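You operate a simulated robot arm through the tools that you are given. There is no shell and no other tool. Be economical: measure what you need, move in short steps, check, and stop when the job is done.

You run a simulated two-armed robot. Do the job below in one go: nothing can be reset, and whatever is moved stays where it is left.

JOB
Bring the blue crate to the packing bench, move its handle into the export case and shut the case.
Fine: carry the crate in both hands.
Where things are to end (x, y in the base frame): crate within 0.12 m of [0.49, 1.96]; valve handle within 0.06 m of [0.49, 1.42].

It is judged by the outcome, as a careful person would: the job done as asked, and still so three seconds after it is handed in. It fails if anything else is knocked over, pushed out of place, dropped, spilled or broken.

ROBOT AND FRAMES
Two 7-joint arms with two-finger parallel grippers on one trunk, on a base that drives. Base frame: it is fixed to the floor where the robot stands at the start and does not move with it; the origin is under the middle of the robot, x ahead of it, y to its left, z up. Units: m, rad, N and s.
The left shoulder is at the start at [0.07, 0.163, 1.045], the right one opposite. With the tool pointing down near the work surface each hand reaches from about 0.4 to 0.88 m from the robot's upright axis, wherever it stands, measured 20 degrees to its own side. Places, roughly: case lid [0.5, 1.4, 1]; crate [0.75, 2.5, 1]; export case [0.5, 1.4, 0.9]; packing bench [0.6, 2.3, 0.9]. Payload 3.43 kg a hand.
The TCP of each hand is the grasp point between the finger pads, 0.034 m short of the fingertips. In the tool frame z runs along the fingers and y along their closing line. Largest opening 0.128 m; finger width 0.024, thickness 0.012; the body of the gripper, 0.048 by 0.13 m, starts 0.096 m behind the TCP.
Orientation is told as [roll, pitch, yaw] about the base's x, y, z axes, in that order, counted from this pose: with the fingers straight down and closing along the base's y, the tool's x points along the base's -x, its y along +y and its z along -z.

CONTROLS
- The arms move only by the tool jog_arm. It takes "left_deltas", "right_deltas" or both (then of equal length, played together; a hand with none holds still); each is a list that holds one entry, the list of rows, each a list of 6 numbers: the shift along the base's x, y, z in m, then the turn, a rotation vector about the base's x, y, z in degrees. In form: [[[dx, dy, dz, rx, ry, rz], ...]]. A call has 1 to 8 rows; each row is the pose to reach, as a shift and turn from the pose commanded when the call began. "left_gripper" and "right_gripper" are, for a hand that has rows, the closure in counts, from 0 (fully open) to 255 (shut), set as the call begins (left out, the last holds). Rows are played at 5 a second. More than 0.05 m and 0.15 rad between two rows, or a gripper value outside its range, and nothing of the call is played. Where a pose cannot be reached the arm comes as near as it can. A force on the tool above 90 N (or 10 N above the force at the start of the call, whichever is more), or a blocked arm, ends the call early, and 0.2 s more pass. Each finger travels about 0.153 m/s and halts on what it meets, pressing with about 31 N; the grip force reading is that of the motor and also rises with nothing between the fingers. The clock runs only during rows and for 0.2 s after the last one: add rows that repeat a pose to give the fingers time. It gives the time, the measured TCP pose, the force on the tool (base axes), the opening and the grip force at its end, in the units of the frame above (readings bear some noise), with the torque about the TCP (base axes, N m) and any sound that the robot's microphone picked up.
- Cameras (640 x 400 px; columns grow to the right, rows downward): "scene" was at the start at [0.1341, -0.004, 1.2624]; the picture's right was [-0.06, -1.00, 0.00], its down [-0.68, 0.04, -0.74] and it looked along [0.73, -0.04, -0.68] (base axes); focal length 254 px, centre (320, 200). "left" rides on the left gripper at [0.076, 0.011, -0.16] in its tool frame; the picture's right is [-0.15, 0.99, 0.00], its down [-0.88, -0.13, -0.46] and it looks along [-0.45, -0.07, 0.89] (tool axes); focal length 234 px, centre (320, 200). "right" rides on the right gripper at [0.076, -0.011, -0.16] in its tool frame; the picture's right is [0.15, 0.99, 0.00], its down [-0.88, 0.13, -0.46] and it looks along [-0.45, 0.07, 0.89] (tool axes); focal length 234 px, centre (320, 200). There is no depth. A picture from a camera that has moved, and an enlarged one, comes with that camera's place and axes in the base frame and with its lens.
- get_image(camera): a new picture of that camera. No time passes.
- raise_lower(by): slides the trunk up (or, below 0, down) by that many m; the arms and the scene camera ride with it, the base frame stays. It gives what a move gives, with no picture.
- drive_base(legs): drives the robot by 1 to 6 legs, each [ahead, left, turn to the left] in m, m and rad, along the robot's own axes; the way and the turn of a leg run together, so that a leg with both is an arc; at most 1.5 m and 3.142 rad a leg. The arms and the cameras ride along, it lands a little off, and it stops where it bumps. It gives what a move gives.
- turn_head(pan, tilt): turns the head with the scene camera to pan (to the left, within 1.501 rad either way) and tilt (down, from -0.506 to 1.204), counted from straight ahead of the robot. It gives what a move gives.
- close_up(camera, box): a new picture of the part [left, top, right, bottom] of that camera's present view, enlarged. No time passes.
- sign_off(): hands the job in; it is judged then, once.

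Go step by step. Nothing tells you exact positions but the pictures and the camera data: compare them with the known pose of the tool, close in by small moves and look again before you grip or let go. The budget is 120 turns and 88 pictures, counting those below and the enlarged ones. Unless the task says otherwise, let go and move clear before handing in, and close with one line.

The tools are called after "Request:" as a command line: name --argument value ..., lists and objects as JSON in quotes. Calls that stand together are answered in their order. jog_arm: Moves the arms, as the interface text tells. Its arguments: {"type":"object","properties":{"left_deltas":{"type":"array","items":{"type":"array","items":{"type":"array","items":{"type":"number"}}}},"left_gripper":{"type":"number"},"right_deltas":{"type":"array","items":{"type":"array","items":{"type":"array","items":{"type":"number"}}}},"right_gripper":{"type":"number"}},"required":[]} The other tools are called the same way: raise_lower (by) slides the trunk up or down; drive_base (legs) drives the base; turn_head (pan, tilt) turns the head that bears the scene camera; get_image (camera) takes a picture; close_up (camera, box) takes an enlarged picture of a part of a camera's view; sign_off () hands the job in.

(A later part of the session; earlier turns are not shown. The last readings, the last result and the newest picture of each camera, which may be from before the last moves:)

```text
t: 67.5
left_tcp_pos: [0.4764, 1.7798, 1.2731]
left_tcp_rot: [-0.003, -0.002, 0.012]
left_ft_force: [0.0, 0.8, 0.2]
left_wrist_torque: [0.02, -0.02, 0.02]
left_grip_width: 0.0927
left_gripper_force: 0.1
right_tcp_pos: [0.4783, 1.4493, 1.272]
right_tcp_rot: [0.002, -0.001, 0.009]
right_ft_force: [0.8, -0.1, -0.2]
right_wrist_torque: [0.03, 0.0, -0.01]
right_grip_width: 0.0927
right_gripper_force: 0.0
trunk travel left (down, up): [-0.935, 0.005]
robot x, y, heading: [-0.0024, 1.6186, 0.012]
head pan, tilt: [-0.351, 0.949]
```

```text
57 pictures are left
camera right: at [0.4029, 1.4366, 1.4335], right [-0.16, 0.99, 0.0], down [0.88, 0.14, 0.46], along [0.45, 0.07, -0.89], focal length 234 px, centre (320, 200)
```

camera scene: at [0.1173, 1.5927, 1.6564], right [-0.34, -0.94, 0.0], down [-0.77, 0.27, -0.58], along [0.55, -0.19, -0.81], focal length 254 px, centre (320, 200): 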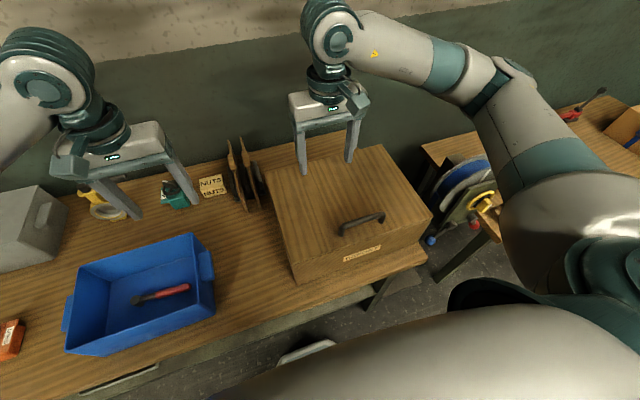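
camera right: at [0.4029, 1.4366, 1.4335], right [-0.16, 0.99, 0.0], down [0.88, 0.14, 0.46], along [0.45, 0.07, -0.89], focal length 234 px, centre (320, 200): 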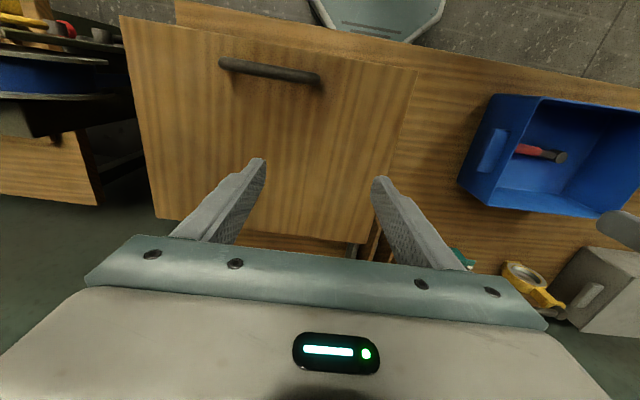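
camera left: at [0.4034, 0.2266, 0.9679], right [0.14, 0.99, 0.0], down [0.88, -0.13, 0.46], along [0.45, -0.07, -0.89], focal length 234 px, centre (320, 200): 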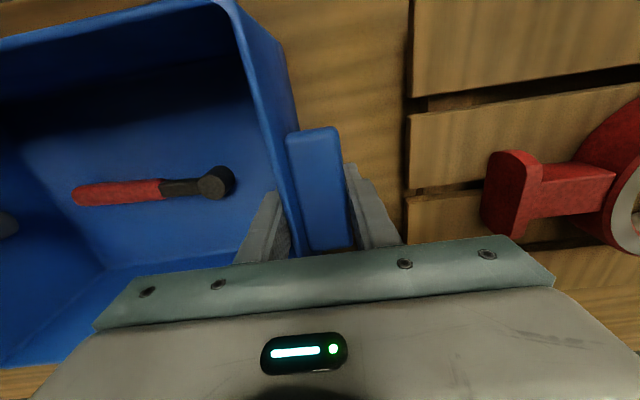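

The lid spans about x 0.37–0.69, y 1.155–1.585 with its bar handle near (0.404, 1.372, 1.08), hinge presumably at the back. I turn the right hand 90° to close across that bar and bring it above.

Request:
jog_arm --right_deltas '[[[0, 0, 0, 0, 0, 8], [0, -0.02, 0, 0, 0, 16], [-0.02, -0.03, 0, 0, 0, 24], [-0.035, -0.045, 0, 0, 0, 32], [-0.05, -0.06, -0.01, 0, 0, 40], [-0.074, -0.078, -0.02, 0, 0, 48], [-0.074, -0.078, -0.04, 0, 0, 56], [-0.074, -0.078, -0.05, 0, 0, 64]]]'

Request:
jog_arm --right_deltas '[[[0, 0, 0, 0, 0, 8], [0, 0, -0.02, 0, 0, 16], [0, 0, -0.03, 0, 0, 25.5], [0, 0, -0.03, 0, 0, 25.5]]]'

Request:
get_image --camera "right"

Request:
get_image --camera "scene"

```text
t: 69.3
left_tcp_pos: [0.4765, 1.7798, 1.2734]
left_tcp_rot: [-0.002, 0.001, 0.012]
left_ft_force: [0.9, 0.0, 0.8]
left_wrist_torque: [0.0, 0.05, -0.01]
left_grip_width: 0.093
left_gripper_force: 0.1
right_tcp_pos: [0.405, 1.3731, 1.2229]
right_tcp_rot: [0.002, 0.0, 1.131]
right_ft_force: [0.2, -0.2, -0.2]
right_wrist_torque: [-0.02, 0.03, 0.0]
right_grip_width: 0.0931
right_gripper_force: 0.1
trunk travel left (down, up): [-0.935, 0.005]
robot x, y, heading: [-0.0005, 1.6161, 0.009]
head pan, tilt: [-0.351, 0.949]
```

```text
refused: row 3 steps farther than a row can; nothing moved
```

```text
56 pictures are left
camera right: at [0.3831, 1.2991, 1.3841], right [-0.96, 0.29, 0.0], down [0.26, 0.85, 0.46], along [0.13, 0.44, -0.89], focal length 234 px, centre (320, 200)
```

right: 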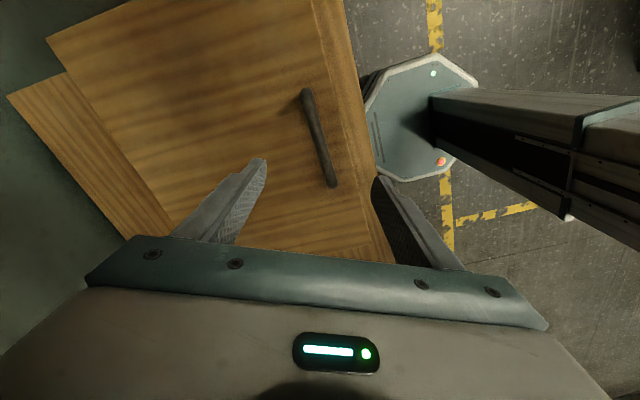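

```text
55 pictures are left
camera scene: at [0.1181, 1.5939, 1.6564], right [-0.33, -0.94, 0.0], down [-0.77, 0.27, -0.58], along [0.55, -0.19, -0.81], focal length 254 px, centre (320, 200)
```

scene: 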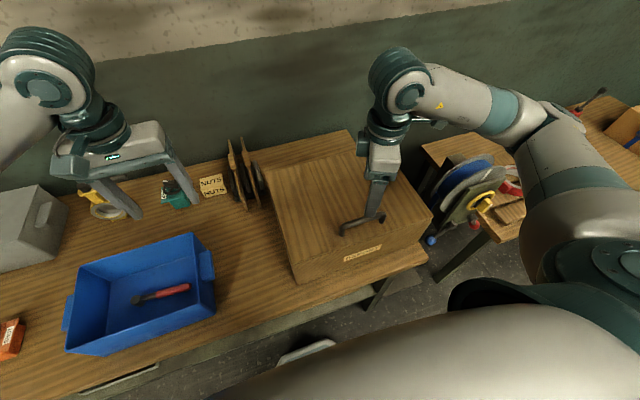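

The hand rides well over the bar. I finish the turn and lower.

Request:
jog_arm --right_deltas '[[[0, 0, 0, 0, 0, 8], [0, 0, -0.02, 0, 0, 16], [-0.003, -0.004, -0.04, 0, 0, 24], [-0.003, -0.004, -0.06, 0, 0, 25], [-0.003, -0.004, -0.06, 0, 0, 25]]]'

Request:
get_image --camera "right"

Request:
close_up --camera "scene" --box '[270, 120, 460, 290]'

```text
t: 70.5
left_tcp_pos: [0.4737, 1.7775, 1.2747]
left_tcp_rot: [0.001, -0.002, 0.01]
left_ft_force: [-1.0, -0.8, 0.3]
left_wrist_torque: [0.03, -0.06, -0.01]
left_grip_width: 0.093
left_gripper_force: 0.0
right_tcp_pos: [0.385, 1.3828, 1.1541]
right_tcp_rot: [-0.01, -0.007, 1.564]
right_ft_force: [-0.4, -0.9, -0.2]
right_wrist_torque: [0.14, -0.02, -0.01]
right_grip_width: 0.0927
right_gripper_force: 0.0
right hand out of reach, approached as far as the arm can: row 2, 3, 4, 5
trunk travel left (down, up): [-0.935, 0.005]
robot x, y, heading: [-0.0024, 1.6175, 0.008]
head pan, tilt: [-0.351, 0.949]
```

```text
54 pictures are left
camera right: at [0.3944, 1.3057, 1.3159], right [-0.99, -0.14, -0.01], down [-0.13, 0.88, 0.46], along [-0.06, 0.46, -0.89], focal length 234 px, centre (320, 200)
```

right: 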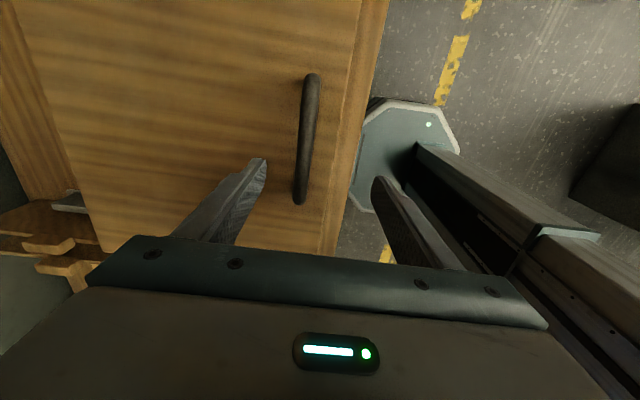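

```text
2.35 times, centred on (365, 205) of scene
camera zoom: at [0.1135, 1.5894, 1.6564], right [-0.33, -0.94, 0.0], down [-0.77, 0.27, -0.58], along [0.55, -0.19, -0.81], focal length 598 px, centre (214, 188)
```

zoom: 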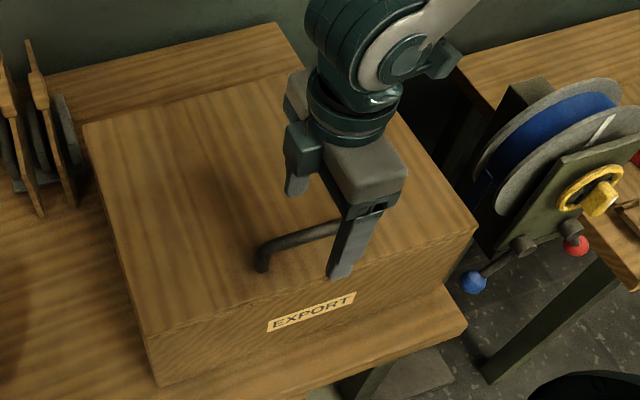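

The wrist is at its near limit, so I back the base 0.12 m and reach forward again.

Request:
drive_base --legs '[[-0.12, 0, 0]]'

Request:
jog_arm --right_deltas '[[[0.04, -0.006, 0, 0, 0, 0], [0.08, -0.012, 0, 0, 0, 0], [0.12, -0.014, 0, 0, 0, 0], [0.12, -0.014, 0, 0, 0, 0]]]'

Request:
get_image --camera "right"

```text
t: 71.7
left_tcp_pos: [0.3598, 1.7786, 1.2721]
left_tcp_rot: [-0.002, 0.002, 0.014]
left_ft_force: [0.3, 0.3, -0.5]
left_wrist_torque: [0.01, 0.02, 0.02]
left_grip_width: 0.0927
left_gripper_force: 0.0
right_tcp_pos: [0.2703, 1.3842, 1.1531]
right_tcp_rot: [-0.002, 0.002, 1.561]
right_ft_force: [0.4, 0.1, -0.5]
right_wrist_torque: [0.01, -0.03, 0.01]
right_grip_width: 0.0927
right_gripper_force: 0.0
trunk travel left (down, up): [-0.935, 0.005]
robot x, y, heading: [-0.1192, 1.6136, 0.01]
head pan, tilt: [-0.351, 0.949]
```

```text
t: 72.7
left_tcp_pos: [0.3579, 1.78, 1.2733]
left_tcp_rot: [-0.002, -0.001, 0.011]
left_ft_force: [0.0, 1.1, 0.5]
left_wrist_torque: [-0.05, 0.0, -0.02]
left_grip_width: 0.0926
left_gripper_force: 0.0
right_tcp_pos: [0.3177, 1.418, 1.1225]
right_tcp_rot: [-0.012, 0.003, 1.556]
right_ft_force: [0.1, -0.9, -0.2]
right_wrist_torque: [0.0, 0.02, 0.02]
right_grip_width: 0.0926
right_gripper_force: 0.1
right hand out of reach, approached as far as the arm can: row 1, 2, 3, 4
trunk travel left (down, up): [-0.935, 0.005]
robot x, y, heading: [-0.1202, 1.6135, 0.014]
head pan, tilt: [-0.351, 0.949]
```

```text
52 pictures are left
camera right: at [0.3263, 1.3424, 1.2831], right [-0.99, -0.13, -0.01], down [-0.12, 0.88, 0.45], along [-0.05, 0.45, -0.89], focal length 234 px, centre (320, 200)
```

right: 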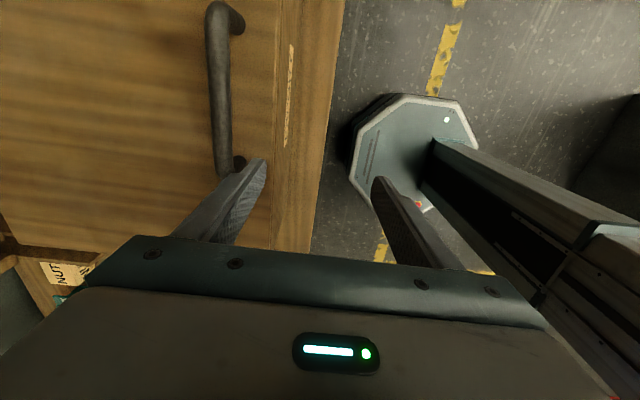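

Yaw +90° seems to sit against a wrist limit. I lift clear, turn the wrist back, and will try the opposite yaw.

Request:
jog_arm --right_deltas '[[[0, 0, 0.05, 0, 0, 0], [0, 0, 0.1, 0, 0, -8], [0, 0, 0.12, 0, 0, -16], [0, 0, 0.12, 0, 0, -24], [0, 0, 0.12, 0, 0, -32], [0, 0, 0.12, 0, 0, -40], [0, 0, 0.12, 0, 0, -48], [0, 0, 0.12, 0, 0, -56]]]'

Request:
jog_arm --right_deltas '[[[0, 0, 0, 0, 0, -8], [0, 0, 0, 0, 0, -16], [0, 0, 0, 0, 0, -24], [0, 0, 0, 0, 0, -32], [0, 0, 0, 0, 0, -40], [0, 0, 0, 0, 0, -48], [0, 0, 0, 0, 0, -56], [0, 0, 0, 0, 0, -64]]]'

Request:
jog_arm --right_deltas '[[[0, 0, 0, 0, 0, -8], [0, 0, 0, 0, 0, -16], [0, 0, 0, 0, 0, -24], [0, 0, 0, 0, 0, -32], [0, 0, 0, 0, 0, -40], [0, 0, 0, 0, 0, -48], [0, 0, 0, 0, 0, -56], [0, 0, 0, 0, 0, -60]]]'

Request:
get_image --camera "scene"

```text
t: 74.5
left_tcp_pos: [0.3573, 1.7796, 1.2748]
left_tcp_rot: [-0.001, -0.001, 0.011]
left_ft_force: [0.0, -0.5, -0.2]
left_wrist_torque: [0.04, -0.06, 0.02]
left_grip_width: 0.0931
left_gripper_force: 0.1
right_tcp_pos: [0.3179, 1.4167, 1.243]
right_tcp_rot: [-0.001, 0.001, 0.579]
right_ft_force: [0.7, -0.1, 0.0]
right_wrist_torque: [-0.03, -0.02, -0.03]
right_grip_width: 0.0926
right_gripper_force: 0.1
right hand out of reach, approached as far as the arm can: row 1, 2
trunk travel left (down, up): [-0.935, 0.005]
robot x, y, heading: [-0.125, 1.6172, 0.011]
head pan, tilt: [-0.351, 0.949]
```

```text
t: 76.3
left_tcp_pos: [0.3574, 1.7788, 1.2741]
left_tcp_rot: [-0.001, -0.001, 0.013]
left_ft_force: [-1.1, -0.1, -0.8]
left_wrist_torque: [0.0, -0.02, 0.02]
left_grip_width: 0.0928
left_gripper_force: 0.2
right_tcp_pos: [0.3172, 1.4183, 1.2418]
right_tcp_rot: [-0.003, 0.004, -0.535]
right_ft_force: [0.0, -0.3, -0.1]
right_wrist_torque: [0.01, 0.0, 0.0]
right_grip_width: 0.0929
right_gripper_force: 0.0
trunk travel left (down, up): [-0.935, 0.005]
robot x, y, heading: [-0.1225, 1.6134, 0.011]
head pan, tilt: [-0.351, 0.949]
```

```text
t: 78.1
left_tcp_pos: [0.3579, 1.7791, 1.2741]
left_tcp_rot: [-0.002, 0.0, 0.011]
left_ft_force: [-0.7, 0.0, 0.6]
left_wrist_torque: [-0.01, 0.0, 0.02]
left_grip_width: 0.0926
left_gripper_force: 0.0
right_tcp_pos: [0.3177, 1.4183, 1.2427]
right_tcp_rot: [-0.005, 0.002, -1.581]
right_ft_force: [0.3, -0.3, -0.5]
right_wrist_torque: [0.0, 0.0, 0.02]
right_grip_width: 0.0927
right_gripper_force: 0.0
trunk travel left (down, up): [-0.935, 0.005]
robot x, y, heading: [-0.1171, 1.6124, 0.008]
head pan, tilt: [-0.351, 0.949]
```

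```text
51 pictures are left
camera scene: at [-0.0013, 1.5927, 1.6564], right [-0.33, -0.94, 0.0], down [-0.77, 0.27, -0.58], along [0.55, -0.19, -0.81], focal length 254 px, centre (320, 200)
```

scene: 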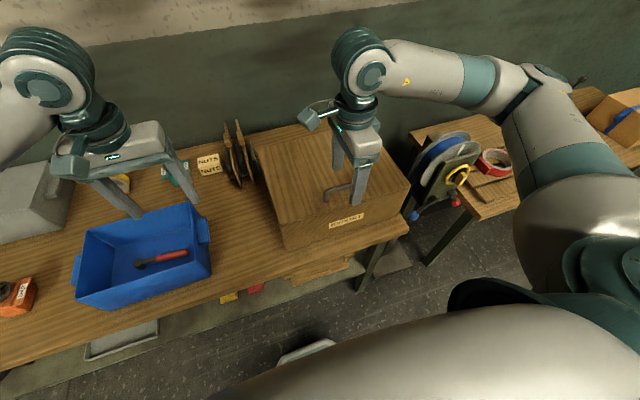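

Yaw -90° works without trouble. I move above the bar.

Request:
jog_arm --right_deltas '[[[0.03, -0.016, -0.02, 0, 0, 0], [0.06, -0.032, -0.04, 0, 0, 0], [0.085, -0.048, -0.06, 0, 0, 0.6], [0.085, -0.048, -0.08, 0, 0, 0.6], [0.085, -0.048, -0.08, 0, 0, 0.6]]]'

Request:
get_image --camera "right"

Request:
close_up --camera "scene" --box '[230, 100, 430, 260]'

```text
t: 79.3
left_tcp_pos: [0.3586, 1.7784, 1.272]
left_tcp_rot: [-0.002, 0.0, 0.012]
left_ft_force: [1.2, 0.2, -0.5]
left_wrist_torque: [0.03, 0.0, 0.0]
left_grip_width: 0.0928
left_gripper_force: 0.1
right_tcp_pos: [0.4031, 1.3699, 1.1622]
right_tcp_rot: [-0.004, 0.001, -1.57]
right_ft_force: [-0.4, 0.3, 0.6]
right_wrist_torque: [0.02, 0.02, -0.01]
right_grip_width: 0.0928
right_gripper_force: 0.1
trunk travel left (down, up): [-0.935, 0.005]
robot x, y, heading: [-0.1185, 1.6149, 0.011]
head pan, tilt: [-0.351, 0.949]
```

```text
50 pictures are left
camera right: at [0.3929, 1.4446, 1.3229], right [0.99, 0.15, 0.0], down [0.13, -0.88, 0.45], along [0.06, -0.45, -0.89], focal length 234 px, centre (320, 200)
```

right: 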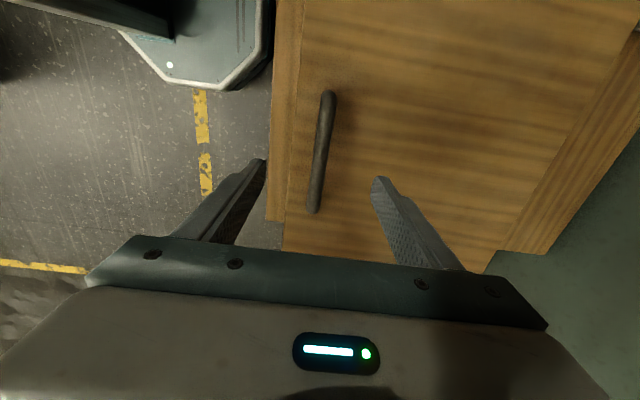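

```text
2.50 times, centred on (330, 180) of scene
camera zoom: at [-0.0014, 1.5928, 1.6564], right [-0.33, -0.94, 0.0], down [-0.77, 0.27, -0.58], along [0.55, -0.19, -0.81], focal length 635 px, centre (295, 250)
```

zoom: 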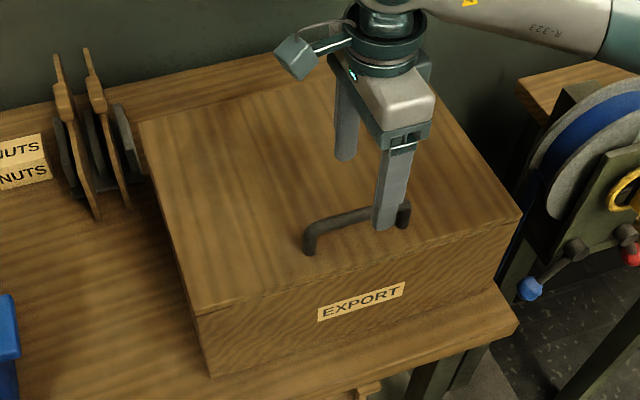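

The bar is centred between the fingers. I descend to tip height just above the lid and close.

Request:
jog_arm --right_deltas '[[[0, 0.003, -0.03, 0, 0, 0], [0, 0.006, -0.067, 0, 0, 0], [0, 0.006, -0.067, 0, 0, 0]]]'

Request:
jog_arm --right_deltas '[[[0, 0, 0, 0, 0, 0], [0, 0, 0, 0, 0, 0], [0, 0, 0, 0, 0, 0], [0, 0, 0, 0, 0, 0]]]' --right_gripper 255

Request:
get_image --camera "right"

```text
t: 80.1
left_tcp_pos: [0.3576, 1.7791, 1.2736]
left_tcp_rot: [-0.002, 0.0, 0.012]
left_ft_force: [0.0, -0.5, -0.1]
left_wrist_torque: [-0.02, 0.04, -0.02]
left_grip_width: 0.0931
left_gripper_force: 0.1
right_tcp_pos: [0.4035, 1.3754, 1.0951]
right_tcp_rot: [-0.003, 0.001, -1.572]
right_ft_force: [-0.4, -0.1, 0.4]
right_wrist_torque: [-0.04, 0.0, -0.02]
right_grip_width: 0.0928
right_gripper_force: 0.1
trunk travel left (down, up): [-0.935, 0.005]
robot x, y, heading: [-0.1191, 1.6165, 0.011]
head pan, tilt: [-0.351, 0.949]
```

```text
t: 81.1
left_tcp_pos: [0.358, 1.7794, 1.2736]
left_tcp_rot: [-0.002, -0.001, 0.011]
left_ft_force: [0.1, -0.6, 0.4]
left_wrist_torque: [0.03, -0.01, 0.0]
left_grip_width: 0.0929
left_gripper_force: 0.0
right_tcp_pos: [0.4029, 1.3757, 1.096]
right_tcp_rot: [-0.006, 0.002, -1.569]
right_ft_force: [-4.6, -0.6, -3.2]
right_wrist_torque: [-0.11, 0.03, -0.07]
right_grip_width: 0.0154
right_gripper_force: 44.8
trunk travel left (down, up): [-0.935, 0.005]
robot x, y, heading: [-0.1222, 1.6177, 0.007]
head pan, tilt: [-0.351, 0.949]
```

```text
48 pictures are left
camera right: at [0.3925, 1.4502, 1.256], right [0.99, 0.15, 0.0], down [0.13, -0.88, 0.45], along [0.06, -0.45, -0.89], focal length 234 px, centre (320, 200)
```

right: 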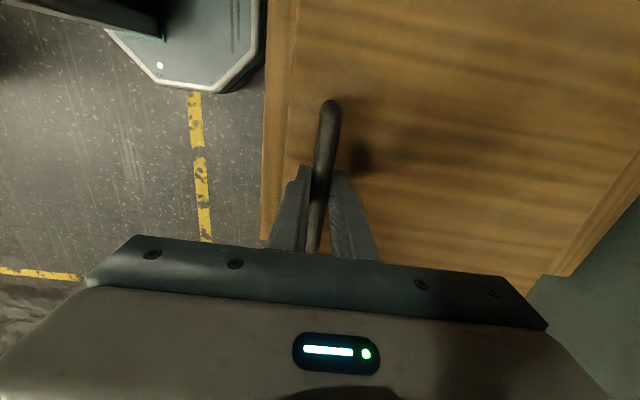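

I have the bar (15 mm). I lift along a small arc about a rear hinge and watch forces.

Request:
jog_arm --right_deltas '[[[0.003, 0, 0.012, 0, 0, 0], [0.006, 0, 0.025, 0, 0, 0], [0.01, 0, 0.037, 0, 0, 0], [0.014, 0, 0.049, 0, 0, 0]]]'

Request:
get_image --camera "scene"

```text
t: 82.1
left_tcp_pos: [0.3556, 1.7779, 1.2741]
left_tcp_rot: [-0.001, 0.0, 0.012]
left_ft_force: [0.4, -0.6, -0.6]
left_wrist_torque: [-0.01, -0.04, -0.02]
left_grip_width: 0.0928
left_gripper_force: 0.0
right_tcp_pos: [0.4155, 1.3768, 1.1443]
right_tcp_rot: [-0.003, 0.002, -1.569]
right_ft_force: [-11.4, -2.7, -5.2]
right_wrist_torque: [-0.82, 0.38, -0.28]
right_grip_width: 0.0155
right_gripper_force: 45.3
trunk travel left (down, up): [-0.935, 0.005]
robot x, y, heading: [-0.1219, 1.6197, 0.012]
head pan, tilt: [-0.351, 0.949]
```

```text
47 pictures are left
camera scene: at [-0.0035, 1.5919, 1.6566], right [-0.33, -0.94, 0.0], down [-0.77, 0.27, -0.58], along [0.55, -0.19, -0.81], focal length 254 px, centre (320, 200)
```

scene: 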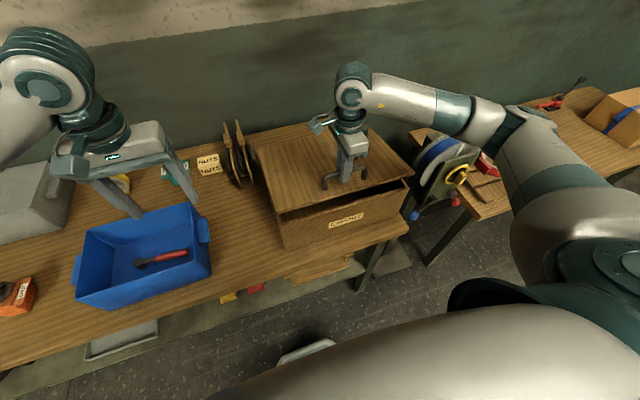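

The lid swings up on a rear hinge. I continue the arc to about 40°.

Request:
jog_arm --right_deltas '[[[0.008, 0, 0.024, 0, 0, 0], [0.019, 0, 0.046, 0, 0, 0], [0.033, 0, 0.068, 0, 0, 0], [0.049, 0, 0.088, 0, 0, 0], [0.067, 0, 0.107, 0, 0, 0], [0.086, 0, 0.124, 0, 0, 0]]]'

Request:
get_image --camera "scene"

Request:
get_image --camera "right"

```text
t: 83.5
left_tcp_pos: [0.3532, 1.7783, 1.2754]
left_tcp_rot: [-0.001, -0.003, 0.01]
left_ft_force: [-0.4, -0.5, -0.2]
left_wrist_torque: [0.02, -0.05, 0.03]
left_grip_width: 0.0927
left_gripper_force: 0.0
right_tcp_pos: [0.4995, 1.3762, 1.2713]
right_tcp_rot: [0.003, 0.002, -1.568]
right_ft_force: [-17.0, -3.4, 10.8]
right_wrist_torque: [-0.34, 0.59, -0.66]
right_grip_width: 0.0156
right_gripper_force: 44.5
trunk travel left (down, up): [-0.935, 0.005]
robot x, y, heading: [-0.1225, 1.6168, 0.007]
head pan, tilt: [-0.351, 0.949]
```

```text
46 pictures are left
camera scene: at [-0.007, 1.5926, 1.657], right [-0.33, -0.94, 0.0], down [-0.76, 0.27, -0.58], along [0.55, -0.19, -0.81], focal length 254 px, centre (320, 200)
```

scene: 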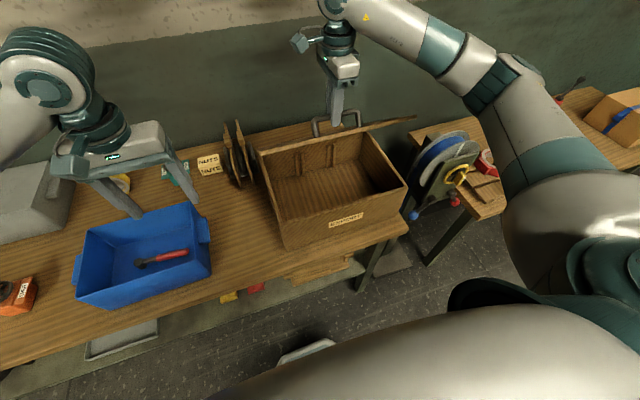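

```text
45 pictures are left
camera right: at [0.4878, 1.4502, 1.4324], right [0.99, 0.15, 0.0], down [0.13, -0.88, 0.45], along [0.07, -0.45, -0.89], focal length 234 px, centre (320, 200)
```

right: 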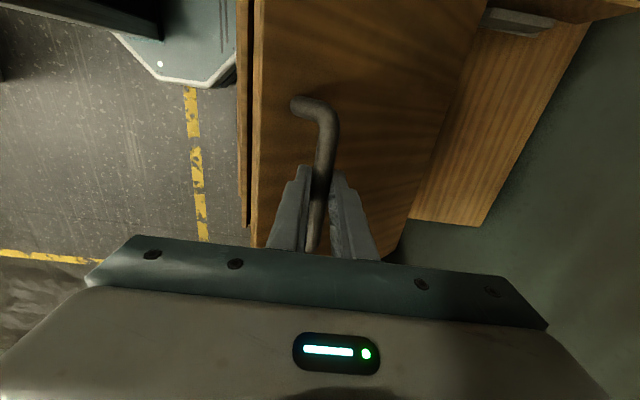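

The case is open about 37°; it is empty inside. Forces suggest the hinge is slightly further back (x≈0.72); I continue along that arc.

Request:
jog_arm --right_deltas '[[[0.014, 0, 0.023, 0, 0, 0], [0.036, 0, 0.041, 0, 0, 0], [0.06, 0, 0.056, 0, 0, 0], [0.085, 0, 0.068, 0, 0, 0], [0.111, 0, 0.079, 0, 0, 0], [0.138, 0, 0.087, 0, 0, 0]]]'

Request:
get_image --camera "scene"

Request:
get_image --camera "right"

```text
t: 84.9
left_tcp_pos: [0.3634, 1.7778, 1.27]
left_tcp_rot: [-0.001, 0.007, 0.014]
left_ft_force: [-1.1, 0.4, 0.7]
left_wrist_torque: [0.01, 0.04, 0.03]
left_grip_width: 0.093
left_gripper_force: 0.1
right_tcp_pos: [0.6473, 1.3752, 1.3442]
right_tcp_rot: [-0.016, 0.002, -1.572]
right_ft_force: [2.3, 2.3, -45.5]
right_wrist_torque: [-0.06, 0.01, -1.05]
right_grip_width: 0.0159
right_gripper_force: 45.3
trunk travel left (down, up): [-0.935, 0.005]
robot x, y, heading: [-0.12, 1.6154, 0.012]
head pan, tilt: [-0.351, 0.949]
```

```text
44 pictures are left
camera scene: at [0.0072, 1.592, 1.6554], right [-0.33, -0.94, 0.0], down [-0.77, 0.27, -0.58], along [0.54, -0.19, -0.82], focal length 254 px, centre (320, 200)
```

scene: 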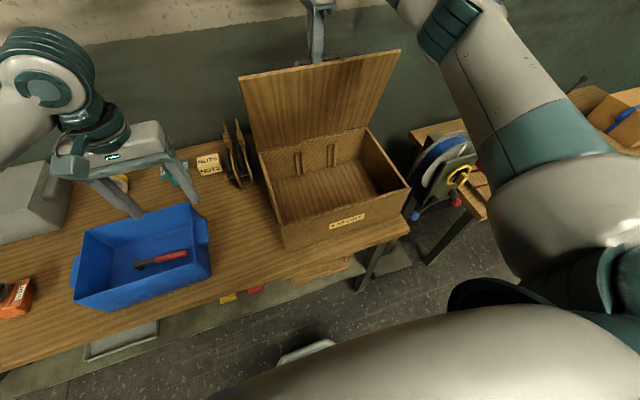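

```text
43 pictures are left
camera right: at [0.6393, 1.45, 1.5061], right [0.99, 0.15, -0.02], down [0.14, -0.88, 0.45], along [0.05, -0.45, -0.89], focal length 234 px, centre (320, 200)
```

right: 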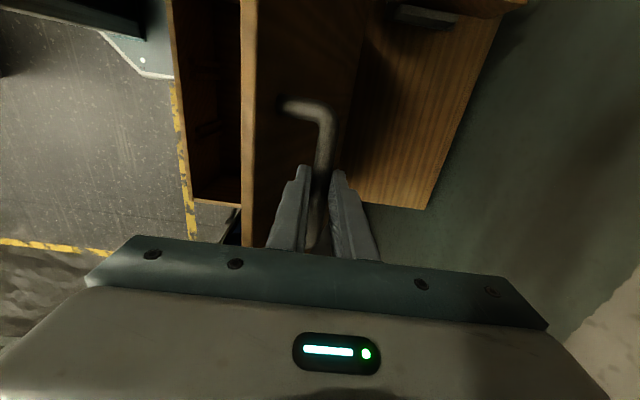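

The lid stands at roughly 70–75°. I ease the downward pull and carry on toward and past vertical.

Request:
jog_arm --right_deltas '[[[0.005, 0, -0.01, 0, 0, 0], [0.022, 0, -0.01, 0, 0, 0], [0.036, 0, -0.009, 0, 0, 0], [0.05, 0, -0.009, 0, 0, 0], [0.063, 0, -0.009, 0, 0, 0], [0.075, 0, -0.01, 0, 0, 0]]]'

Request:
get_image --camera "scene"

Request:
get_image --camera "right"

```text
t: 86.3
left_tcp_pos: [0.3557, 1.7781, 1.2749]
left_tcp_rot: [0.0, -0.002, 0.011]
left_ft_force: [-0.2, 0.4, 0.2]
left_wrist_torque: [-0.02, -0.01, 0.0]
left_grip_width: 0.0929
left_gripper_force: 0.0
right_tcp_pos: [0.7066, 1.3752, 1.3489]
right_tcp_rot: [0.003, 0.002, -1.569]
right_ft_force: [-1.5, -0.9, 14.7]
right_wrist_torque: [-0.46, -0.02, -1.28]
right_grip_width: 0.0159
right_gripper_force: 45.2
right hand out of reach, approached as far as the arm can: row 6
trunk travel left (down, up): [-0.935, 0.005]
robot x, y, heading: [-0.1165, 1.6138, 0.012]
head pan, tilt: [-0.351, 0.949]
```

```text
42 pictures are left
camera scene: at [-0.0044, 1.5936, 1.6569], right [-0.33, -0.94, 0.0], down [-0.77, 0.27, -0.58], along [0.55, -0.2, -0.81], focal length 254 px, centre (320, 200)
```

scene: 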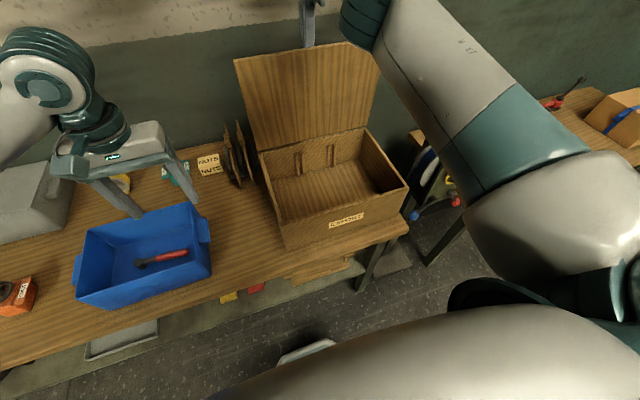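

```text
41 pictures are left
camera right: at [0.6947, 1.4499, 1.5093], right [0.99, 0.15, 0.0], down [0.13, -0.88, 0.45], along [0.07, -0.45, -0.89], focal length 234 px, centre (320, 200)
```

right: 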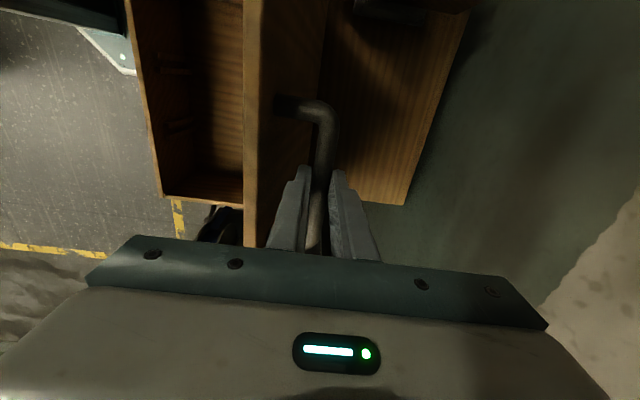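

The lid is about 80° open and the arm is at full stretch, so I let the base creep forward 5 cm to carry it past vertical.

Request:
drive_base --legs '[[0.05, 0, 0]]'

Request:
get_image --camera "right"

```text
t: 87.2
left_tcp_pos: [0.4024, 1.7791, 1.2732]
left_tcp_rot: [-0.003, -0.003, 0.011]
left_ft_force: [0.1, 0.2, -0.1]
left_wrist_torque: [0.03, -0.04, -0.02]
left_grip_width: 0.093
left_gripper_force: 0.0
right_tcp_pos: [0.7517, 1.3746, 1.344]
right_tcp_rot: [-0.007, 0.003, -1.57]
right_ft_force: [-11.1, 2.8, -17.9]
right_wrist_torque: [0.3, 0.37, -1.0]
right_grip_width: 0.016
right_gripper_force: 45.0
trunk travel left (down, up): [-0.935, 0.005]
robot x, y, heading: [-0.0739, 1.6143, 0.011]
head pan, tilt: [-0.351, 0.949]
```

```text
40 pictures are left
camera right: at [0.7411, 1.4496, 1.5047], right [0.99, 0.15, -0.01], down [0.14, -0.88, 0.45], along [0.06, -0.45, -0.89], focal length 234 px, centre (320, 200)
```

right: 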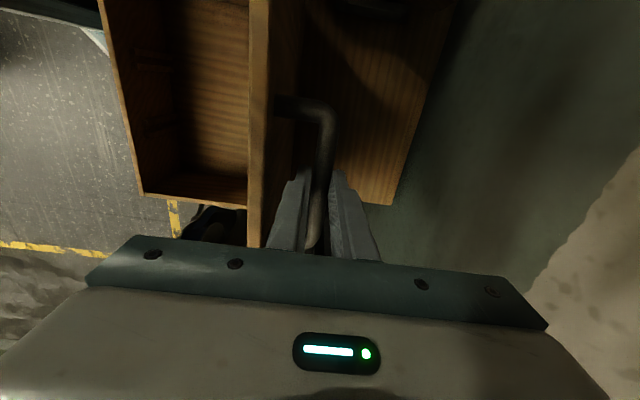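

Nearly vertical now. One more small push takes it over centre.

Request:
jog_arm --right_deltas '[[[0.003, 0, -0.006, 0, 0, 0]]]'

Request:
drive_base --legs '[[0.045, 0, 0]]'

Request:
get_image --camera "right"

Request:
get_image --camera "scene"

```text
t: 87.6
left_tcp_pos: [0.4026, 1.7803, 1.2749]
left_tcp_rot: [-0.002, -0.002, 0.011]
left_ft_force: [0.5, -0.8, -0.6]
left_wrist_torque: [0.01, -0.05, 0.01]
left_grip_width: 0.0929
left_gripper_force: 0.1
right_tcp_pos: [0.7558, 1.3756, 1.342]
right_tcp_rot: [0.0, 0.002, -1.571]
right_ft_force: [14.0, -3.1, 32.9]
right_wrist_torque: [-0.16, -0.46, -1.04]
right_grip_width: 0.0159
right_gripper_force: 45.2
trunk travel left (down, up): [-0.935, 0.005]
robot x, y, heading: [-0.0732, 1.6152, 0.009]
head pan, tilt: [-0.351, 0.949]
```

```text
t: 88.6
left_tcp_pos: [0.4458, 1.7789, 1.2733]
left_tcp_rot: [-0.002, 0.0, 0.01]
left_ft_force: [-0.3, -0.5, -0.3]
left_wrist_torque: [0.03, -0.01, 0.01]
left_grip_width: 0.0928
left_gripper_force: 0.0
right_tcp_pos: [0.7861, 1.3753, 1.3343]
right_tcp_rot: [-0.052, 0.004, -1.57]
right_ft_force: [-7.9, 0.5, 0.5]
right_wrist_torque: [0.15, 0.46, -0.87]
right_grip_width: 0.0155
right_gripper_force: 44.9
trunk travel left (down, up): [-0.935, 0.005]
robot x, y, heading: [-0.0324, 1.6116, 0.013]
head pan, tilt: [-0.351, 0.949]
stopped in leg 1: the force on the tool passed its limit (the readings are from after the stop); the commanded pose is now the measured one
```

```text
39 pictures are left
camera right: at [0.7826, 1.4497, 1.4954], right [0.99, 0.15, -0.05], down [0.15, -0.88, 0.45], along [0.02, -0.45, -0.89], focal length 234 px, centre (320, 200)
```

right: 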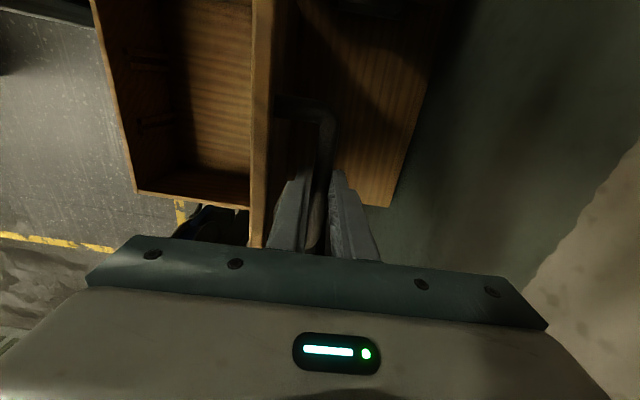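

```text
38 pictures are left
camera scene: at [0.0858, 1.594, 1.6566], right [-0.34, -0.94, 0.0], down [-0.77, 0.27, -0.58], along [0.55, -0.2, -0.81], focal length 254 px, centre (320, 200)
```

scene: 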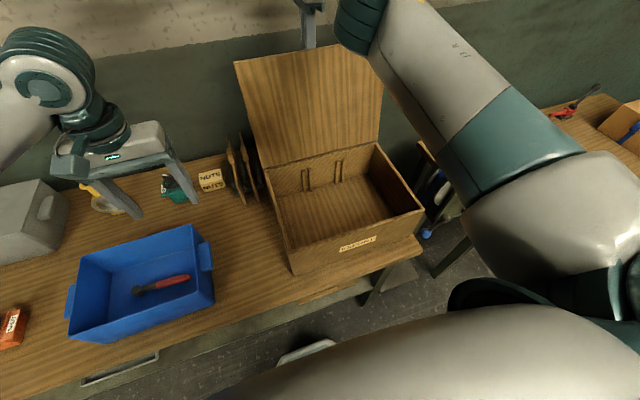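

The lid is past vertical, apparently on its stop. I open the right fingers only slightly so as not to push the lid, and rise off the bar.

Request:
jog_arm --right_deltas '[[[0, 0, 0, 0, 0, 0], [0, 0, 0, 0, 0, 0], [0, 0, 0, 0, 0, 0]]]' --right_gripper 207

Request:
get_image --camera "right"

```text
t: 89.4
left_tcp_pos: [0.447, 1.7792, 1.2743]
left_tcp_rot: [-0.002, 0.001, 0.01]
left_ft_force: [-0.3, -0.6, -0.7]
left_wrist_torque: [0.0, -0.01, 0.01]
left_grip_width: 0.0929
left_gripper_force: 0.0
right_tcp_pos: [0.7871, 1.3756, 1.3339]
right_tcp_rot: [-0.051, 0.005, -1.569]
right_ft_force: [0.1, 0.2, -0.2]
right_wrist_torque: [0.02, -0.01, -0.01]
right_grip_width: 0.024
right_gripper_force: 0.0
trunk travel left (down, up): [-0.935, 0.005]
robot x, y, heading: [-0.0322, 1.6182, 0.002]
head pan, tilt: [-0.351, 0.949]
```

```text
37 pictures are left
camera right: at [0.7843, 1.45, 1.4945], right [0.99, 0.15, -0.05], down [0.16, -0.88, 0.45], along [0.02, -0.45, -0.89], focal length 234 px, centre (320, 200)
```

right: 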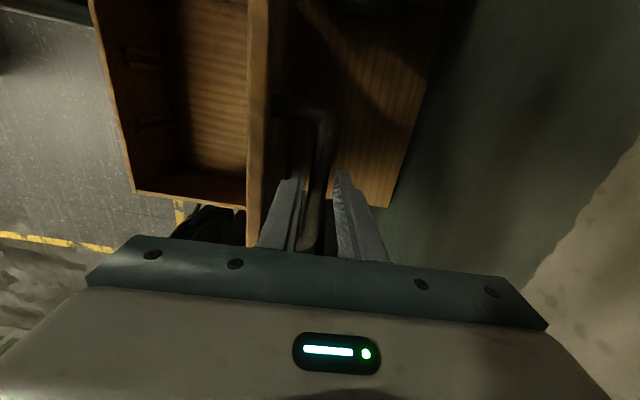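

Force is nil. I push gently further back with the front finger to find whether the lid is really at its stop.

Request:
jog_arm --right_deltas '[[[0.01, 0, -0.001, 0, 0, 0], [0.02, 0, -0.002, 0, 0, 0], [0.03, 0, -0.004, 0, 0, 0]]]'

Request:
get_image --camera "right"

```text
t: 90.2
left_tcp_pos: [0.4468, 1.7783, 1.272]
left_tcp_rot: [-0.002, 0.002, 0.011]
left_ft_force: [-0.1, 1.4, -0.2]
left_wrist_torque: [0.01, 0.03, 0.02]
left_grip_width: 0.0926
left_gripper_force: 0.1
right_tcp_pos: [0.788, 1.3755, 1.3336]
right_tcp_rot: [-0.053, 0.004, -1.568]
right_ft_force: [0.8, -0.5, -0.4]
right_wrist_torque: [-0.03, 0.03, -0.01]
right_grip_width: 0.0243
right_gripper_force: 0.0
right hand out of reach, approached as far as the arm can: row 1, 2, 3
trunk travel left (down, up): [-0.935, 0.005]
robot x, y, heading: [-0.0341, 1.6148, 0.007]
head pan, tilt: [-0.351, 0.949]
```

```text
36 pictures are left
camera right: at [0.7846, 1.45, 1.4942], right [0.99, 0.15, -0.05], down [0.16, -0.88, 0.45], along [0.02, -0.45, -0.89], focal length 234 px, centre (320, 200)
```

right: 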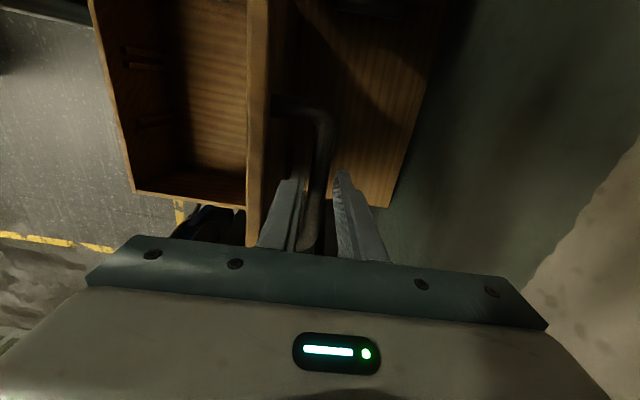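

The arm is at its limit, so I push with a short base move instead.

Request:
drive_base --legs '[[0.03, 0, 0]]'

Request:
get_image --camera "right"

```text
t: 91.0
left_tcp_pos: [0.468, 1.7789, 1.2748]
left_tcp_rot: [-0.003, -0.004, 0.011]
left_ft_force: [-0.1, -0.2, -0.1]
left_wrist_torque: [0.0, 0.03, -0.03]
left_grip_width: 0.093
left_gripper_force: 0.0
right_tcp_pos: [0.8061, 1.374, 1.3375]
right_tcp_rot: [-0.058, 0.004, -1.568]
right_ft_force: [-54.0, 2.4, -9.3]
right_wrist_torque: [0.78, 1.2, -0.58]
right_grip_width: 0.0542
right_gripper_force: 26.9
trunk travel left (down, up): [-0.935, 0.005]
robot x, y, heading: [0.0015, 1.6167, 0.009]
head pan, tilt: [-0.351, 0.949]
```

```text
35 pictures are left
camera right: at [0.8032, 1.4497, 1.4987], right [0.99, 0.15, -0.06], down [0.16, -0.88, 0.44], along [0.02, -0.45, -0.89], focal length 234 px, centre (320, 200)
```

right: 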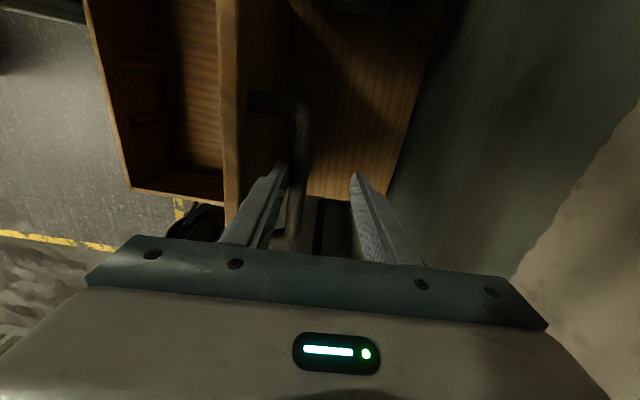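

Firm resistance: the lid is on its stop. I back off and lift the right hand off the bar.

Request:
drive_base --legs '[[-0.03, 0, 0]]'

Request:
jog_arm --right_deltas '[[[0, 0, 0.015, 0, 0, 0], [0, 0, 0.03, 0, 0, 0], [0, 0, 0.045, 0, 0, 0], [0, 0, 0.06, 0, 0, 0], [0, 0, 0.075, 0, 0, 0]]]'

Request:
get_image --camera "right"

Request:
get_image --camera "scene"

```text
t: 91.9
left_tcp_pos: [0.4505, 1.7795, 1.2711]
left_tcp_rot: [-0.002, 0.003, 0.01]
left_ft_force: [-0.7, 0.1, -0.3]
left_wrist_torque: [-0.04, 0.06, 0.0]
left_grip_width: 0.0927
left_gripper_force: 0.0
right_tcp_pos: [0.7881, 1.3767, 1.3307]
right_tcp_rot: [-0.069, 0.004, -1.568]
right_ft_force: [0.7, -0.1, 0.2]
right_wrist_torque: [0.0, 0.02, 0.01]
right_grip_width: 0.0247
right_gripper_force: 0.1
trunk travel left (down, up): [-0.935, 0.005]
robot x, y, heading: [-0.0348, 1.6168, 0.008]
head pan, tilt: [-0.351, 0.949]
```

```text
t: 93.1
left_tcp_pos: [0.4473, 1.7811, 1.2727]
left_tcp_rot: [-0.004, 0.002, 0.01]
left_ft_force: [0.2, 1.2, -0.8]
left_wrist_torque: [-0.03, 0.03, 0.02]
left_grip_width: 0.0927
left_gripper_force: 0.0
right_tcp_pos: [0.7695, 1.3772, 1.4069]
right_tcp_rot: [-0.064, 0.001, -1.569]
right_ft_force: [-0.1, 0.4, -0.1]
right_wrist_torque: [-0.02, 0.0, 0.0]
right_grip_width: 0.0242
right_gripper_force: 0.0
right hand out of reach, approached as far as the arm can: row 1, 2, 3, 4, 5
trunk travel left (down, up): [-0.935, 0.005]
robot x, y, heading: [-0.0317, 1.6194, 0.008]
head pan, tilt: [-0.351, 0.949]
```

```text
34 pictures are left
camera right: at [0.7686, 1.4515, 1.5671], right [0.99, 0.15, -0.06], down [0.16, -0.88, 0.45], along [0.01, -0.45, -0.89], focal length 234 px, centre (320, 200)
```

right: 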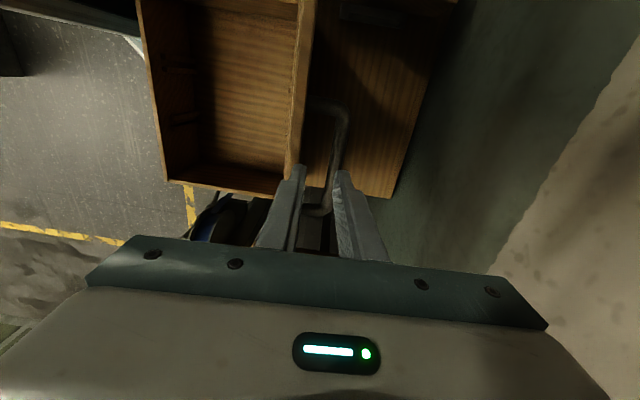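

```text
33 pictures are left
camera scene: at [0.0875, 1.5959, 1.6564], right [-0.34, -0.94, 0.0], down [-0.77, 0.27, -0.58], along [0.55, -0.2, -0.81], focal length 254 px, centre (320, 200)
```

scene: 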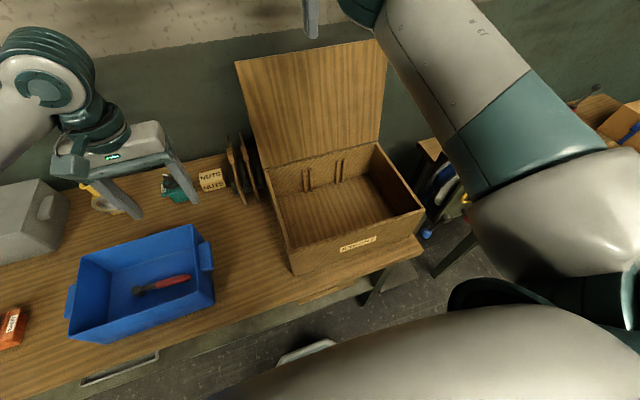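

The lid stands open on its own. I bring the right hand back over the lid's edge and clear of the case.

Request:
jog_arm --right_deltas '[[[-0.01, 0, 0.03, 0, 0, 0], [-0.045, 0, 0.05, 0, 0, 0], [-0.09, 0, 0.05, 0, 0, 0], [-0.135, -0.01, 0.05, 0, 0, 0], [-0.18, -0.03, 0.05, 0, 0, 0], [-0.225, -0.05, 0.04, 0, 0, 0], [-0.27, -0.07, 0.03, 0, 0, 0], [-0.31, -0.09, 0.02, 0, 0, 0]]]'

Request:
get_image --camera "left"

Request:
get_image --camera "scene"

```text
refused: row 6 steps farther than a row can; nothing moved
```

```text
32 pictures are left
camera left: at [0.3713, 1.7917, 1.4328], right [0.14, 0.99, 0.0], down [0.88, -0.12, 0.46], along [0.45, -0.06, -0.89], focal length 234 px, centre (320, 200)
```

left: 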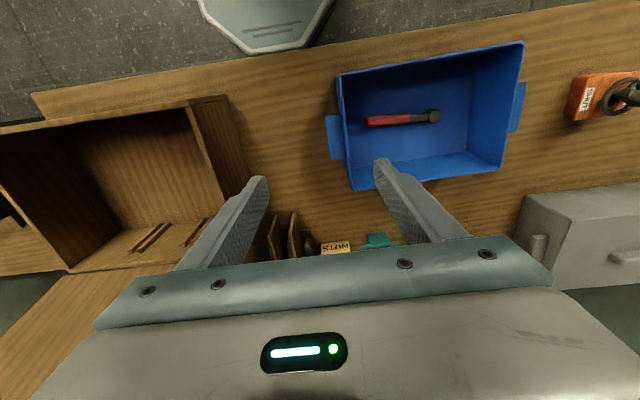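

```text
31 pictures are left
camera scene: at [0.0875, 1.5959, 1.6564], right [-0.34, -0.94, 0.0], down [-0.77, 0.27, -0.58], along [0.55, -0.2, -0.81], focal length 254 px, centre (320, 200)
```

scene: 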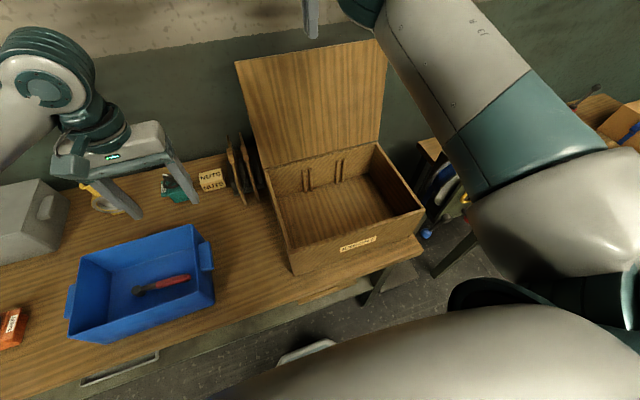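

The handle lies along y, from about y 1.885 to 2.04 at x 0.473. I redo the right retreat in smaller steps while turning the left hand by +90°.

Request:
jog_arm --right_deltas '[[[-0.01, 0, 0.03, 0, 0, 0], [-0.04, 0, 0.05, 0, 0, 0], [-0.08, 0, 0.05, 0, 0, 0], [-0.12, -0.01, 0.05, 0, 0, 0], [-0.16, -0.02, 0.05, 0, 0, 0], [-0.2, -0.035, 0.05, 0, 0, 0], [-0.24, -0.05, 0.05, 0, 0, 0], [-0.28, -0.065, 0.05, 0, 0, 0]]]' --left_deltas '[[[0, 0, 0, 0, 0, 8], [0, 0.02, 0, 0, 0, 16], [0, 0.04, 0, 0, 0, 24], [0, 0.06, 0, 0, 0, 32], [0.01, 0.08, 0, 0, 0, 40], [0.015, 0.1, 0, 0, 0, 48], [0.02, 0.13, 0, 0, 0, 56], [0.025, 0.16, 0, 0, 0, 64]]]'

Request:
jog_arm --left_deltas '[[[0, 0, 0, 0, 0, 8], [0, 0, -0.03, 0, 0, 16], [0, 0, -0.06, 0, 0, 24], [0, 0, -0.1, 0, 0, 25.5], [0, 0, -0.14, 0, 0, 25.5], [0, 0, -0.18, 0, 0, 25.5], [0, 0, -0.18, 0, 0, 25.5]]]'

Request:
get_image --camera "left"

Request:
get_image --camera "scene"

```text
t: 94.9
left_tcp_pos: [0.4687, 1.939, 1.2753]
left_tcp_rot: [-0.003, 0.001, 1.13]
left_ft_force: [-0.2, -0.2, 0.2]
left_wrist_torque: [0.02, -0.02, -0.02]
left_grip_width: 0.0926
left_gripper_force: 0.1
right_tcp_pos: [0.4864, 1.3087, 1.4572]
right_tcp_rot: [-0.063, 0.003, -1.571]
right_ft_force: [-0.4, 0.0, -0.6]
right_wrist_torque: [-0.02, -0.05, 0.0]
right_grip_width: 0.0241
right_gripper_force: 0.1
trunk travel left (down, up): [-0.935, 0.005]
robot x, y, heading: [-0.0273, 1.6165, 0.009]
head pan, tilt: [-0.351, 0.949]
```

```text
t: 96.5
left_tcp_pos: [0.4726, 1.9381, 1.0925]
left_tcp_rot: [-0.001, 0.002, 1.574]
left_ft_force: [0.1, 0.2, 0.6]
left_wrist_torque: [0.02, 0.01, -0.03]
left_grip_width: 0.0927
left_gripper_force: 0.1
right_tcp_pos: [0.4909, 1.3091, 1.4553]
right_tcp_rot: [-0.065, 0.004, -1.568]
right_ft_force: [-0.9, 0.0, 1.1]
right_wrist_torque: [-0.01, 0.01, -0.01]
right_grip_width: 0.0241
right_gripper_force: 0.0
trunk travel left (down, up): [-0.935, 0.005]
robot x, y, heading: [-0.0332, 1.6192, 0.009]
head pan, tilt: [-0.351, 0.949]
```

```text
30 pictures are left
camera left: at [0.4614, 1.8628, 1.2515], right [-0.99, 0.14, 0.0], down [0.13, 0.88, 0.46], along [0.07, 0.45, -0.89], focal length 234 px, centre (320, 200)
```

left: 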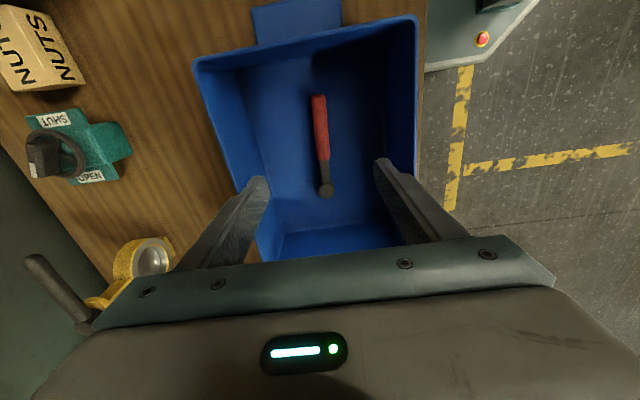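

```text
29 pictures are left
camera scene: at [0.0876, 1.5933, 1.6564], right [-0.34, -0.94, 0.0], down [-0.77, 0.27, -0.58], along [0.55, -0.2, -0.81], focal length 254 px, centre (320, 200)
```

scene: 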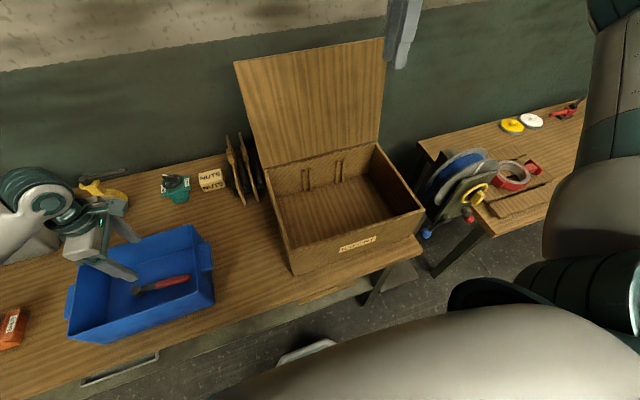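

The handle's grip centre is at about (0.472, 1.945). I narrow the fingers and go down to just above the crate floor.

Request:
jog_arm --left_deltas '[[[0, 0.004, -0.045, 0, 0, 0], [-0.001, 0.007, -0.09, 0, 0, 0], [-0.001, 0.007, -0.13, 0, 0, 0], [-0.001, 0.007, -0.16, 0, 0, 0], [-0.001, 0.007, -0.185, 0, 0, 0], [-0.001, 0.007, -0.185, 0, 0, 0]]]' --left_gripper 140

Request:
get_image --camera "left"

```text
t: 97.9
left_tcp_pos: [0.4719, 1.9462, 0.9088]
left_tcp_rot: [-0.002, 0.0, 1.573]
left_ft_force: [0.0, -1.4, -0.5]
left_wrist_torque: [0.02, -0.02, -0.01]
left_grip_width: 0.0579
left_gripper_force: 0.1
right_tcp_pos: [0.4901, 1.3083, 1.4553]
right_tcp_rot: [-0.065, 0.002, -1.569]
right_ft_force: [0.1, 0.8, -0.7]
right_wrist_torque: [-0.01, 0.0, -0.03]
right_grip_width: 0.0242
right_gripper_force: 0.0
trunk travel left (down, up): [-0.935, 0.005]
robot x, y, heading: [-0.0367, 1.6144, 0.008]
head pan, tilt: [-0.351, 0.949]
```

```text
28 pictures are left
camera left: at [0.4592, 1.8707, 1.068], right [-0.99, 0.14, 0.0], down [0.13, 0.88, 0.46], along [0.07, 0.45, -0.89], focal length 234 px, centre (320, 200)
```

left: 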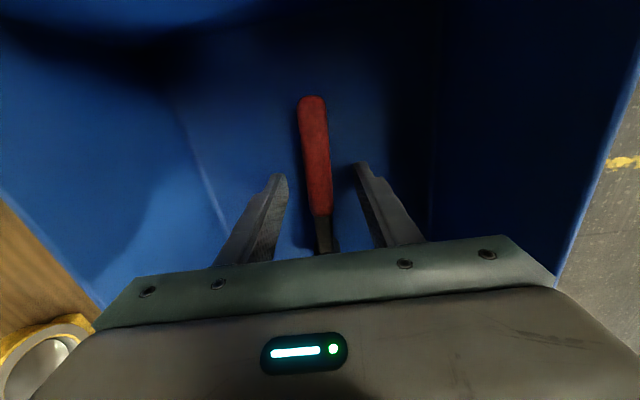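

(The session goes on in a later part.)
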